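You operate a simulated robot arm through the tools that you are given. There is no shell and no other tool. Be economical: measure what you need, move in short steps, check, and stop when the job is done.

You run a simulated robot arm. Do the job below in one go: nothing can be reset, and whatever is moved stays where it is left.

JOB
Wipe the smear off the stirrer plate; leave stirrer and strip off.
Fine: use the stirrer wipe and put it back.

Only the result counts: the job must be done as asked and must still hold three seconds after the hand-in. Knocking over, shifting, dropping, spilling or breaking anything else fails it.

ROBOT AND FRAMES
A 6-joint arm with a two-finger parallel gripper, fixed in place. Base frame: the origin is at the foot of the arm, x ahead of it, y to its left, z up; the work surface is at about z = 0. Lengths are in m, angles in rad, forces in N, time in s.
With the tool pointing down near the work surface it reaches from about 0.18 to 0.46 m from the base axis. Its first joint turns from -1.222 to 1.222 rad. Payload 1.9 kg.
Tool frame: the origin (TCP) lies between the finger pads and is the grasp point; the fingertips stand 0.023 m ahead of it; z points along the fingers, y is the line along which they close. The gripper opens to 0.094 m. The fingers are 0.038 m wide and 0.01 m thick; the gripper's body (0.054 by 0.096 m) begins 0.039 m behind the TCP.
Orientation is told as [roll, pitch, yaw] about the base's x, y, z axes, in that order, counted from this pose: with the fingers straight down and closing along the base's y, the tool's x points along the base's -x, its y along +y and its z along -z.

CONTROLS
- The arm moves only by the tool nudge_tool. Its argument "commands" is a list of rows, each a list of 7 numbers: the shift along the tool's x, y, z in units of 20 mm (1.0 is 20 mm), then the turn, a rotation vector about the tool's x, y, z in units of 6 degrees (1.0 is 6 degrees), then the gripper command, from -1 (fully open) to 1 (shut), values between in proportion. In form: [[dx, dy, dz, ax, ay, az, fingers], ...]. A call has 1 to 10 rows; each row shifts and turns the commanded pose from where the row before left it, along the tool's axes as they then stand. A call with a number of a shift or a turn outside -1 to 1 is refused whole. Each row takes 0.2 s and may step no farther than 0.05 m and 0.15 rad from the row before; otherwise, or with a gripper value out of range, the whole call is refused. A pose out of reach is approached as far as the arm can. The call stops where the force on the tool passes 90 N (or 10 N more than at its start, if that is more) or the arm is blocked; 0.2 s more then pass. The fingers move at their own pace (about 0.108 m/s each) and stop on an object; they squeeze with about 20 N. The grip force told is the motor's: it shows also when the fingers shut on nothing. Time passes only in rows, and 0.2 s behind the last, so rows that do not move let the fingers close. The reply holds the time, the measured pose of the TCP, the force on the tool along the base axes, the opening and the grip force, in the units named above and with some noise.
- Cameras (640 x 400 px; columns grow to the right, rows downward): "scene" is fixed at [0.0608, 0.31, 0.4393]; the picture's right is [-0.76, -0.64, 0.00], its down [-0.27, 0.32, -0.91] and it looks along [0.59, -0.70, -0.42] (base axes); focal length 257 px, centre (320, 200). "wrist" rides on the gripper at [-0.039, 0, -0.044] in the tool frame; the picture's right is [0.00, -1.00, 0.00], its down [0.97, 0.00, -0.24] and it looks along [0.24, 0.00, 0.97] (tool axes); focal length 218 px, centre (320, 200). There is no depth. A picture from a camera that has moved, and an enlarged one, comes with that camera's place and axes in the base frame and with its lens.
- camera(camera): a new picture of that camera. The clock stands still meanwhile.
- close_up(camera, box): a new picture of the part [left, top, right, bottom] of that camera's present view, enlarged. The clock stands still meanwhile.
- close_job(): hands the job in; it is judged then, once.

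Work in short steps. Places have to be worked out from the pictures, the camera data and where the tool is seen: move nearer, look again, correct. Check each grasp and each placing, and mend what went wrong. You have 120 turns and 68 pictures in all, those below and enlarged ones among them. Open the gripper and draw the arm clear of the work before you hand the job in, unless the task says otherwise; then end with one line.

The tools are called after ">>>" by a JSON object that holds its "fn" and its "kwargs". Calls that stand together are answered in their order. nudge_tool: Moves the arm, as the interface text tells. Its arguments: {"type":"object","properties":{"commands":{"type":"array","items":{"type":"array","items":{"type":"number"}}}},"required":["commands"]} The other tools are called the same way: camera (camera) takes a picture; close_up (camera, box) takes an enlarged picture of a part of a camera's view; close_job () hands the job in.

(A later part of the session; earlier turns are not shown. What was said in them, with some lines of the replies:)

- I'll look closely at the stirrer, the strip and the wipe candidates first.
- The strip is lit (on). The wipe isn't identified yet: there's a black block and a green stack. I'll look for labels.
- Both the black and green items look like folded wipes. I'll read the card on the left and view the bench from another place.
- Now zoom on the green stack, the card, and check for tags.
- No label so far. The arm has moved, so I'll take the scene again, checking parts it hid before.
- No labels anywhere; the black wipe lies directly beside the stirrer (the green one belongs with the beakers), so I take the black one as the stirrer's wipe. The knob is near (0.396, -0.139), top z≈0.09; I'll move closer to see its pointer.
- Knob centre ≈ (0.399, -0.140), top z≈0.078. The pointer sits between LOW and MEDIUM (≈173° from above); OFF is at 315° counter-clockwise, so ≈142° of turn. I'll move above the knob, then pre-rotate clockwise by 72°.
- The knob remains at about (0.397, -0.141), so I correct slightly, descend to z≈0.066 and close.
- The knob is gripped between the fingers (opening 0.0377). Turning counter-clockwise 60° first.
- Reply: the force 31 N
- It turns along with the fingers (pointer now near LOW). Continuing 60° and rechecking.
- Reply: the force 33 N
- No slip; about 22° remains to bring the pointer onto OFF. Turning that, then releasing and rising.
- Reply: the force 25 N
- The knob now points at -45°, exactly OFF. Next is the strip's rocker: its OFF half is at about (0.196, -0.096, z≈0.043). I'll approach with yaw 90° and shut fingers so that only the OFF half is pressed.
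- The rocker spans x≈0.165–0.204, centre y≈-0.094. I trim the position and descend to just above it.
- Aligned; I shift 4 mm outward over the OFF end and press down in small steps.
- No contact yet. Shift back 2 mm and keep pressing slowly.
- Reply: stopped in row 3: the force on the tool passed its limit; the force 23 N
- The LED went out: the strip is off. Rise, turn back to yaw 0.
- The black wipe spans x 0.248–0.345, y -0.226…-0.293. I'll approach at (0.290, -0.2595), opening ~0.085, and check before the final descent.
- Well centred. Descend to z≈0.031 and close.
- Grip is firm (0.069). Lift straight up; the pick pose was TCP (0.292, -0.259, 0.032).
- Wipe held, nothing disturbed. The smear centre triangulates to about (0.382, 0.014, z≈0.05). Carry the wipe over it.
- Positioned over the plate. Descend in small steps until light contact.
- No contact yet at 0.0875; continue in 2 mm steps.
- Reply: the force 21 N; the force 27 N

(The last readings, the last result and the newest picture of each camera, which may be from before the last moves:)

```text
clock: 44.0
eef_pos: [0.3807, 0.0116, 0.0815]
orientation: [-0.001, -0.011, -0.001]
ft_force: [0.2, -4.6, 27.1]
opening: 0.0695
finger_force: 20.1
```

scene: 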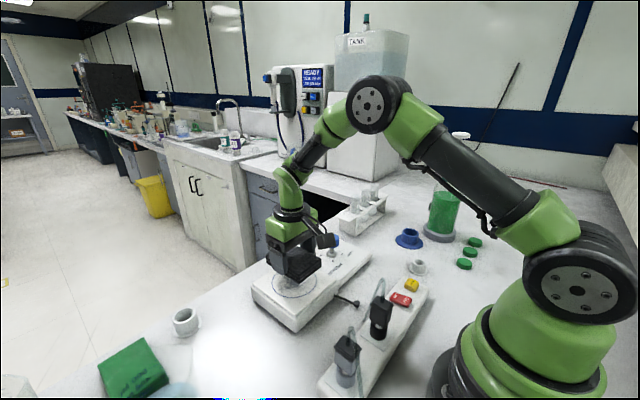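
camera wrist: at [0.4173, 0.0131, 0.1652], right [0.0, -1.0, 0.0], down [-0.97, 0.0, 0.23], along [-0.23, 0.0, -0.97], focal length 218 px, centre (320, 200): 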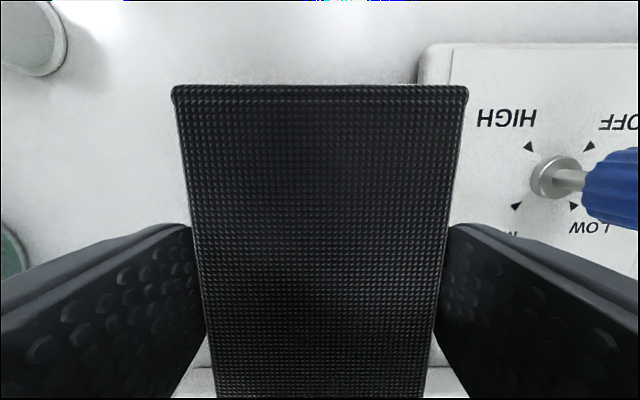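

Contact at z≈0.082, now 27 N. Ease off to about 10 N and begin with a short stroke in y.

>>> {"fn": "nudge_tool", "kwargs": {"commands": [[0, 0, -0.1, 0, 0, 0, 1]]}}

>>> {"fn": "nudge_tool", "kwargs": {"commands": [[0, 0.25, 0, 0, 0, 0, 1], [0, 0.25, 0, 0, 0, 0, 1], [0, 0.25, 0, 0, 0, 0, 1], [0, 0.25, 0, 0, 0, 0, 1]]}}

>>> {"fn": "close_up", "kwargs": {"camera": "scene", "box": [240, 220, 370, 320]}}

```text
clock: 44.4
eef_pos: [0.3771, 0.014, 0.081]
orientation: [-0.002, -0.005, 0.0]
ft_force: [4.5, -1.1, 9.1]
opening: 0.0687
finger_force: 19.5
```

```text
clock: 45.4
eef_pos: [0.3776, 0.0326, 0.0801]
orientation: [-0.002, -0.005, 0.0]
ft_force: [-0.5, -4.7, 8.4]
opening: 0.0691
finger_force: 19.8
```

```text
4.00 times, centred on (305, 270) of scene
camera zoom: at [0.0607, 0.31, 0.4393], right [-0.76, -0.64, 0.0], down [-0.27, 0.32, -0.91], along [0.59, -0.7, -0.42], focal length 1027 px, centre (380, -80)
```

zoom: 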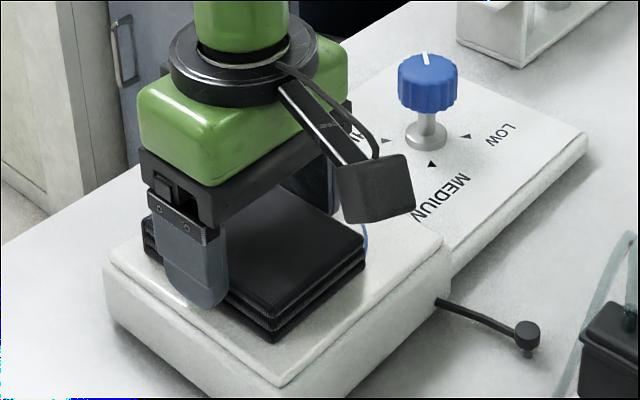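

The stirrer stays put and friction is modest (~5 N). Continue wiping back and forth in y, with x offsets.

>>> {"fn": "nudge_tool", "kwargs": {"commands": [[0, -0.4, 0, 0, 0, 0, 1], [0, -0.4, 0, 0, 0, 0, 1], [0, -0.4, 0, 0, 0, 0, 1], [0, -0.4, 0, 0, 0, 0, 1], [0, -0.4, 0, 0, 0, 0, 1], [0, -0.4, 0, 0, 0, 0, 1], [-0.3, 0, 0, 0, 0, 0, 1], [-0.3, 0, 0, 0, 0, 0, 1]]}}

>>> {"fn": "nudge_tool", "kwargs": {"commands": [[0, 0.4, 0, 0, 0, 0, 1], [0, 0.4, 0, 0, 0, 0, 1], [0, 0.4, 0, 0, 0, 0, 1], [0, 0.4, 0, 0, 0, 0, 1], [0, 0.4, 0, 0, 0, 0, 1], [0, 0.4, 0, 0, 0, 0, 1], [0.4, 0, 0, 0, 0, 0, 1], [0.4, 0, 0, 0, 0, 0, 1], [0.4, 0, 0, 0, 0, 0, 1]]}}

>>> {"fn": "nudge_tool", "kwargs": {"commands": [[0, -0.4, 0, 0, 0, 0, 1], [0, -0.4, 0, 0, 0, 0, 1], [0, -0.4, 0, 0, 0, 0, 1], [0, -0.4, 0, 0, 0, 0, 1], [0, -0.4, 0, 0, 0, 0, 1], [0, -0.4, 0, 0, 0, 0, 1]]}}

>>> {"fn": "close_up", "kwargs": {"camera": "scene", "box": [240, 220, 370, 320]}}

```text
clock: 47.2
eef_pos: [0.3882, -0.0157, 0.0802]
orientation: [-0.002, -0.005, 0.0]
ft_force: [0.1, 0.3, -0.7]
opening: 0.0689
finger_force: 19.7
```

```text
clock: 49.2
eef_pos: [0.3648, 0.0323, 0.0803]
orientation: [-0.002, -0.006, -0.002]
ft_force: [4.6, -1.0, 9.7]
opening: 0.0687
finger_force: 19.9
```

```text
clock: 50.6
eef_pos: [0.3661, -0.0159, 0.0814]
orientation: [-0.003, -0.005, -0.002]
ft_force: [-0.3, 0.6, 0.2]
opening: 0.0687
finger_force: 19.9
```

```text
4.00 times, centred on (305, 270) of scene
camera zoom: at [0.0608, 0.31, 0.4393], right [-0.76, -0.64, 0.0], down [-0.27, 0.32, -0.91], along [0.59, -0.7, -0.42], focal length 1027 px, centre (380, -80)
```

zoom: 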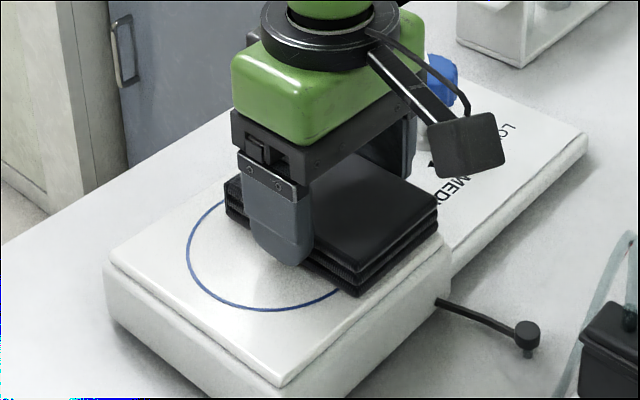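

The uncovered half is clean. Contact is lost at the -y end, so I lower about 1.5 mm and stroke back once more.

>>> {"fn": "nudge_tool", "kwargs": {"commands": [[-0.3, 0, 0.07, 0, 0, 0, 1]]}}

>>> {"fn": "nudge_tool", "kwargs": {"commands": [[0, 0.3, 0, 0, 0, 0, 1], [0, 0.3, 0, 0, 0, 0, 1], [0, 0.3, 0, 0, 0, 0, 1], [0, 0.3, 0, 0, 0, 0, 1], [-0.3, 0, 0, 0, 0, 0, 1], [-0.3, 0, 0, 0, 0, 0, 1], [0, 0.3, 0, 0, 0, 0, 1], [0, 0.3, 0, 0, 0, 0, 1], [0, 0.3, 0, 0, 0, 0, 1], [0, 0.3, 0, 0, 0, 0, 1]]}}

>>> {"fn": "close_up", "kwargs": {"camera": "scene", "box": [240, 220, 370, 320]}}

```text
clock: 51.0
eef_pos: [0.3712, -0.0156, 0.0813]
orientation: [-0.001, -0.005, -0.001]
ft_force: [-11.2, -2.4, 23.9]
opening: 0.0689
finger_force: 19.4
```

```text
clock: 53.2
eef_pos: [0.3848, 0.0335, 0.079]
orientation: [-0.002, -0.004, -0.003]
ft_force: [-0.3, -0.6, 0.8]
opening: 0.0689
finger_force: 20.2
```

```text
4.00 times, centred on (305, 270) of scene
camera zoom: at [0.0608, 0.31, 0.4393], right [-0.76, -0.64, 0.0], down [-0.27, 0.32, -0.91], along [0.59, -0.7, -0.42], focal length 1027 px, centre (380, -80)
```

zoom: 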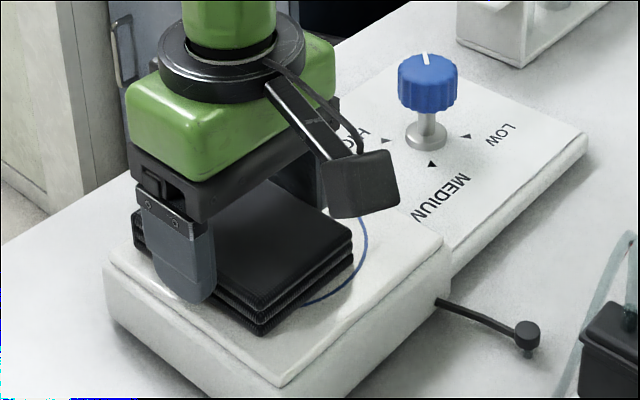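

Both sides look clean. Lift and move off to inspect the plate.

>>> {"fn": "nudge_tool", "kwargs": {"commands": [[0, 0, -1, 0, 0, 0, 1], [0, 0, -1, 0, 0, 0, 1], [0, 0, -1, 0, 0, 0, 1], [0, 0, -1, 0, 0, 0, 1], [0, 0, -1, 0, 0, 0, 1], [0.3, -1, 0, 0, 0, 0, 1], [0.3, -1, 0, 0, 0, 0, 1], [0.3, -1, 0, 0, 0, 0, 1], [0.3, -1, 0, 0, 0, 0, 1], [0.3, -1, 0, 0, 0, 0, 1]]}}

>>> {"fn": "close_up", "kwargs": {"camera": "scene", "box": [240, 220, 370, 340]}}

>>> {"fn": "camera", "kwargs": {"camera": "wrist"}}

```text
clock: 55.4
eef_pos: [0.3529, -0.0697, 0.1792]
orientation: [-0.001, -0.007, -0.001]
ft_force: [0.6, 0.6, 0.0]
opening: 0.0689
finger_force: 20.2
```

```text
3.33 times, centred on (305, 280) of scene
camera zoom: at [0.0608, 0.31, 0.4393], right [-0.76, -0.64, 0.0], down [-0.27, 0.32, -0.91], along [0.59, -0.7, -0.42], focal length 856 px, centre (370, -67)
```

zoom: 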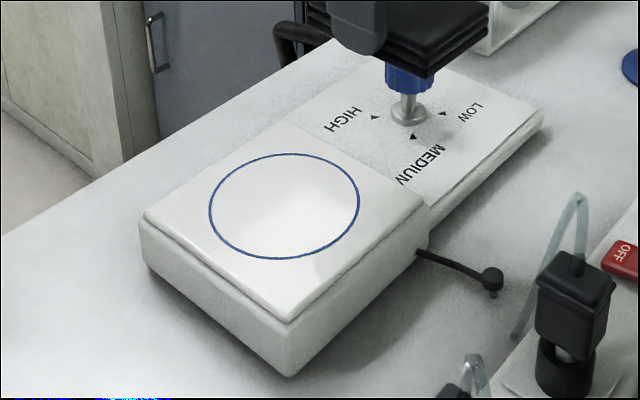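

```text
22 pictures are left
camera wrist: at [0.3916, -0.0682, 0.2237], right [0.0, -1.0, 0.0], down [-0.97, 0.0, 0.23], along [-0.23, 0.0, -0.97], focal length 218 px, centre (320, 200)
```

wrist: 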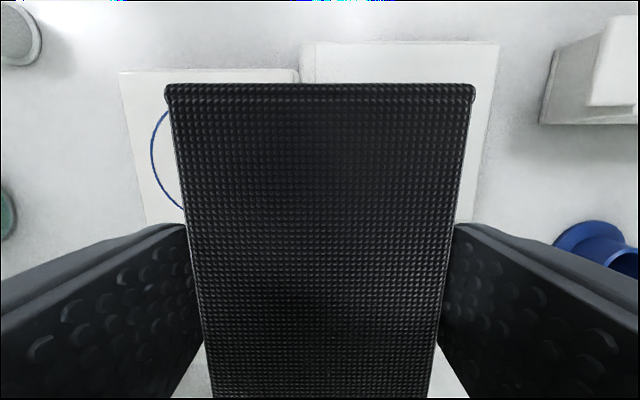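

Plate is clean. Carry the wipe back to its original place (TCP 0.292, -0.259).

>>> {"fn": "nudge_tool", "kwargs": {"commands": [[0.31, -0.95, 0, 0, 0, 0, 1], [0.31, -0.95, 0, 0, 0, 0, 1], [0.31, -0.95, 0, 0, 0, 0, 1], [0.31, -0.95, 0, 0, 0, 0, 1], [0.31, -0.95, 0, 0, 0, 0, 1], [0.31, -0.95, 0, 0, 0, 0, 1], [0.31, -0.95, 0, 0, 0, 0, 1], [0.31, -0.95, 0, 0, 0, 0, 1], [0.31, -0.95, 0, 0, 0, 0, 1], [0.26, -0.91, 0, 0, 0, 0, 1]]}}

>>> {"fn": "nudge_tool", "kwargs": {"commands": [[0, 0, 1, 0, 0, 0, 1], [0, 0, 1, 0, 0, 0, 1], [0, 0, 1, 0, 0, 0, 1], [0, 0, 1, 0, 0, 0, 1], [0, 0, 1, 0, 0, 0, 1]]}}

>>> {"fn": "camera", "kwargs": {"camera": "wrist"}}

```text
clock: 57.6
eef_pos: [0.2902, -0.2568, 0.1784]
orientation: [-0.002, -0.006, 0.001]
ft_force: [-0.4, 0.2, -0.2]
opening: 0.0689
finger_force: 20.2
```

```text
clock: 58.8
eef_pos: [0.2904, -0.2568, 0.0786]
orientation: [0.001, -0.004, -0.003]
ft_force: [-0.1, 0.1, -0.8]
opening: 0.069
finger_force: 20.3
```

```text
21 pictures are left
camera wrist: at [0.3298, -0.2568, 0.123], right [0.0, -1.0, 0.0], down [-0.97, 0.0, 0.23], along [-0.23, 0.0, -0.97], focal length 218 px, centre (320, 200)
```

wrist: 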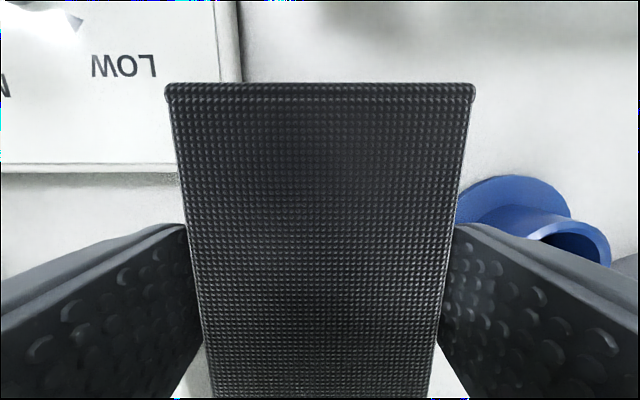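

Trim by 2–3 mm and lower gently to the table.

>>> {"fn": "nudge_tool", "kwargs": {"commands": [[-0.08, -0.14, 0.5, 0, 0, 0, 1], [0, 0, 0.5, 0, 0, 0, 1], [0, 0, 0.5, 0, 0, 0, 1], [0, 0, 0.5, 0, 0, 0, 1], [0, 0, 0.2, 0, 0, 0, 1], [0, 0, 0.1, 0, 0, 0, 1]]}}

>>> {"fn": "nudge_tool", "kwargs": {"commands": [[0, 0, 0.07, 0, 0, 0, 1]]}}

```text
clock: 60.2
eef_pos: [0.2942, -0.2588, 0.0332]
orientation: [-0.001, -0.005, -0.004]
ft_force: [-0.4, 0.4, -0.8]
opening: 0.069
finger_force: 20.0
```

```text
clock: 60.6
eef_pos: [0.2935, -0.259, 0.0312]
orientation: [-0.003, -0.006, -0.001]
ft_force: [-0.6, 0.1, -0.8]
opening: 0.0691
finger_force: 20.0
```

>>> {"fn": "nudge_tool", "kwargs": {"commands": [[0, 0, 0.05, 0, 0, 0, 1]]}}

>>> {"fn": "nudge_tool", "kwargs": {"commands": [[0, 0, 0.04, 0, 0, 0, 1]]}}

```text
clock: 61.0
eef_pos: [0.2944, -0.2592, 0.0307]
orientation: [-0.002, -0.004, -0.002]
ft_force: [-0.4, -0.3, -1.0]
opening: 0.0693
finger_force: 20.3
```

```text
clock: 61.4
eef_pos: [0.2937, -0.2583, 0.0295]
orientation: [0.0, -0.004, -0.001]
ft_force: [-0.3, 0.7, 0.6]
opening: 0.069
finger_force: 19.8
```

Almost touching; one last half-millimetre, then open gently and rise.

>>> {"fn": "nudge_tool", "kwargs": {"commands": [[0, 0, 0.03, 0, 0, 0, 1]]}}

>>> {"fn": "nudge_tool", "kwargs": {"commands": [[0, 0, 0, 0, 0, 0, -0.6], [0, 0, 0, 0, 0, 0, -0.75], [0, 0, 0, 0, 0, 0, -0.75], [0, 0, -0.5, 0, 0, 0, -0.75], [0, 0, -1, 0, 0, 0, -0.75], [0, 0, -1, 0, 0, 0, -0.75], [0, 0, -1, 0, 0, 0, -0.75], [0, 0, -1, 0, 0, 0, -0.75], [0, 0, -1, 0, 0, 0, -0.75], [0, 0, -1, 0, 0, 0, -0.75]]}}

>>> {"fn": "camera", "kwargs": {"camera": "wrist"}}

```text
clock: 61.8
eef_pos: [0.2941, -0.2596, 0.0301]
orientation: [-0.002, -0.005, -0.001]
ft_force: [-1.8, 2.1, 4.8]
opening: 0.069
finger_force: 20.5
```

```text
clock: 64.0
eef_pos: [0.2939, -0.2595, 0.1587]
orientation: [0.001, -0.005, -0.003]
ft_force: [-0.3, 1.1, -0.3]
opening: 0.0822
finger_force: 0.1
```

```text
20 pictures are left
camera wrist: at [0.3333, -0.2601, 0.2035], right [0.0, -1.0, 0.0], down [-0.97, 0.0, 0.23], along [-0.23, 0.0, -0.97], focal length 218 px, centre (320, 200)
```

wrist: 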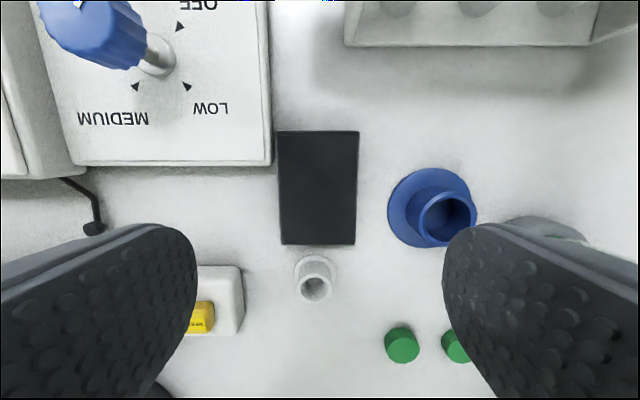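

The wipe is back within ~2 mm. Rise to the overview and verify everything.

>>> {"fn": "nudge_tool", "kwargs": {"commands": [[0.2, 0.8, -1, 0, 0, 0, -0.9], [0.2, 0.8, -1, 0, 0, 0, -1], [0.2, 0.8, -1, 0, 0, 0, -1], [0.2, 0.8, -1, 0, 0, 0, -1], [0.2, 0.8, -1, 0, 0, 0, -1], [0.2, 0.8, -1, 0, 0, 0, -1], [0.2, 0.8, -1, 0, 0, 0, -1], [0.2, 0.8, -1, 0, 0, 0, -1], [0.2, 0.8, -1, 0, 0, 0, -1], [0.2, 0.8, -1, 0, 0, 0, -1]]}}

>>> {"fn": "camera", "kwargs": {"camera": "wrist"}}

>>> {"fn": "close_up", "kwargs": {"camera": "wrist", "box": [180, 10, 460, 240]}}

>>> {"fn": "camera", "kwargs": {"camera": "scene"}}

```text
clock: 66.2
eef_pos: [0.2513, -0.0978, 0.3566]
orientation: [-0.003, -0.004, -0.002]
ft_force: [-0.1, -0.5, 0.0]
opening: 0.0938
finger_force: 0.0
```

```text
19 pictures are left
camera wrist: at [0.2903, -0.0981, 0.4009], right [0.0, -1.0, 0.0], down [-0.97, 0.0, 0.23], along [-0.23, 0.0, -0.97], focal length 218 px, centre (320, 200)
```

wrist: 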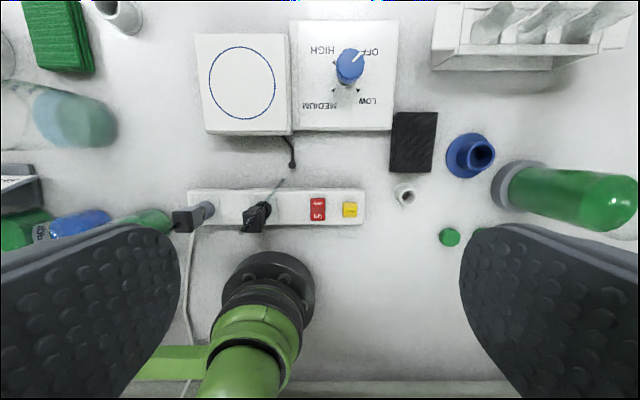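

```text
1.74 times, centred on (320, 125) of wrist
camera zoom: at [0.2903, -0.0981, 0.4009], right [0.0, -1.0, 0.0], down [-0.97, 0.0, 0.23], along [-0.23, 0.0, -0.97], focal length 380 px, centre (320, 330)
```

zoom: 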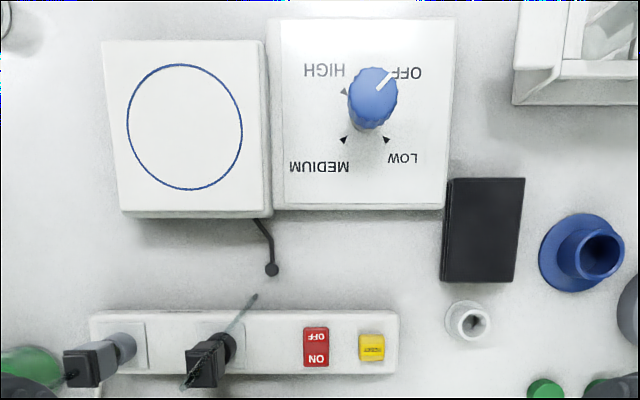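

```text
17 pictures are left
```

scene: 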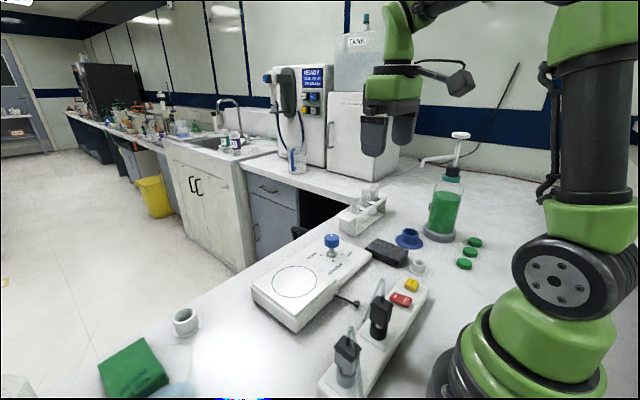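

The plate is clean, the knob is on OFF, the strip LED is out, the wipe is back, nothing else has moved and the arm is clear. I'm handing the job in.

>>> {"fn": "close_job", "kwargs": {}}

```text
The job is handed in.
```

The stirrer plate is wiped clean, the stirrer knob and the strip are both off, and the wipe is back within about 2 mm of where it lay; neither wipe was labelled, so I took the black one beside the stirrer as the stirrer wipe.
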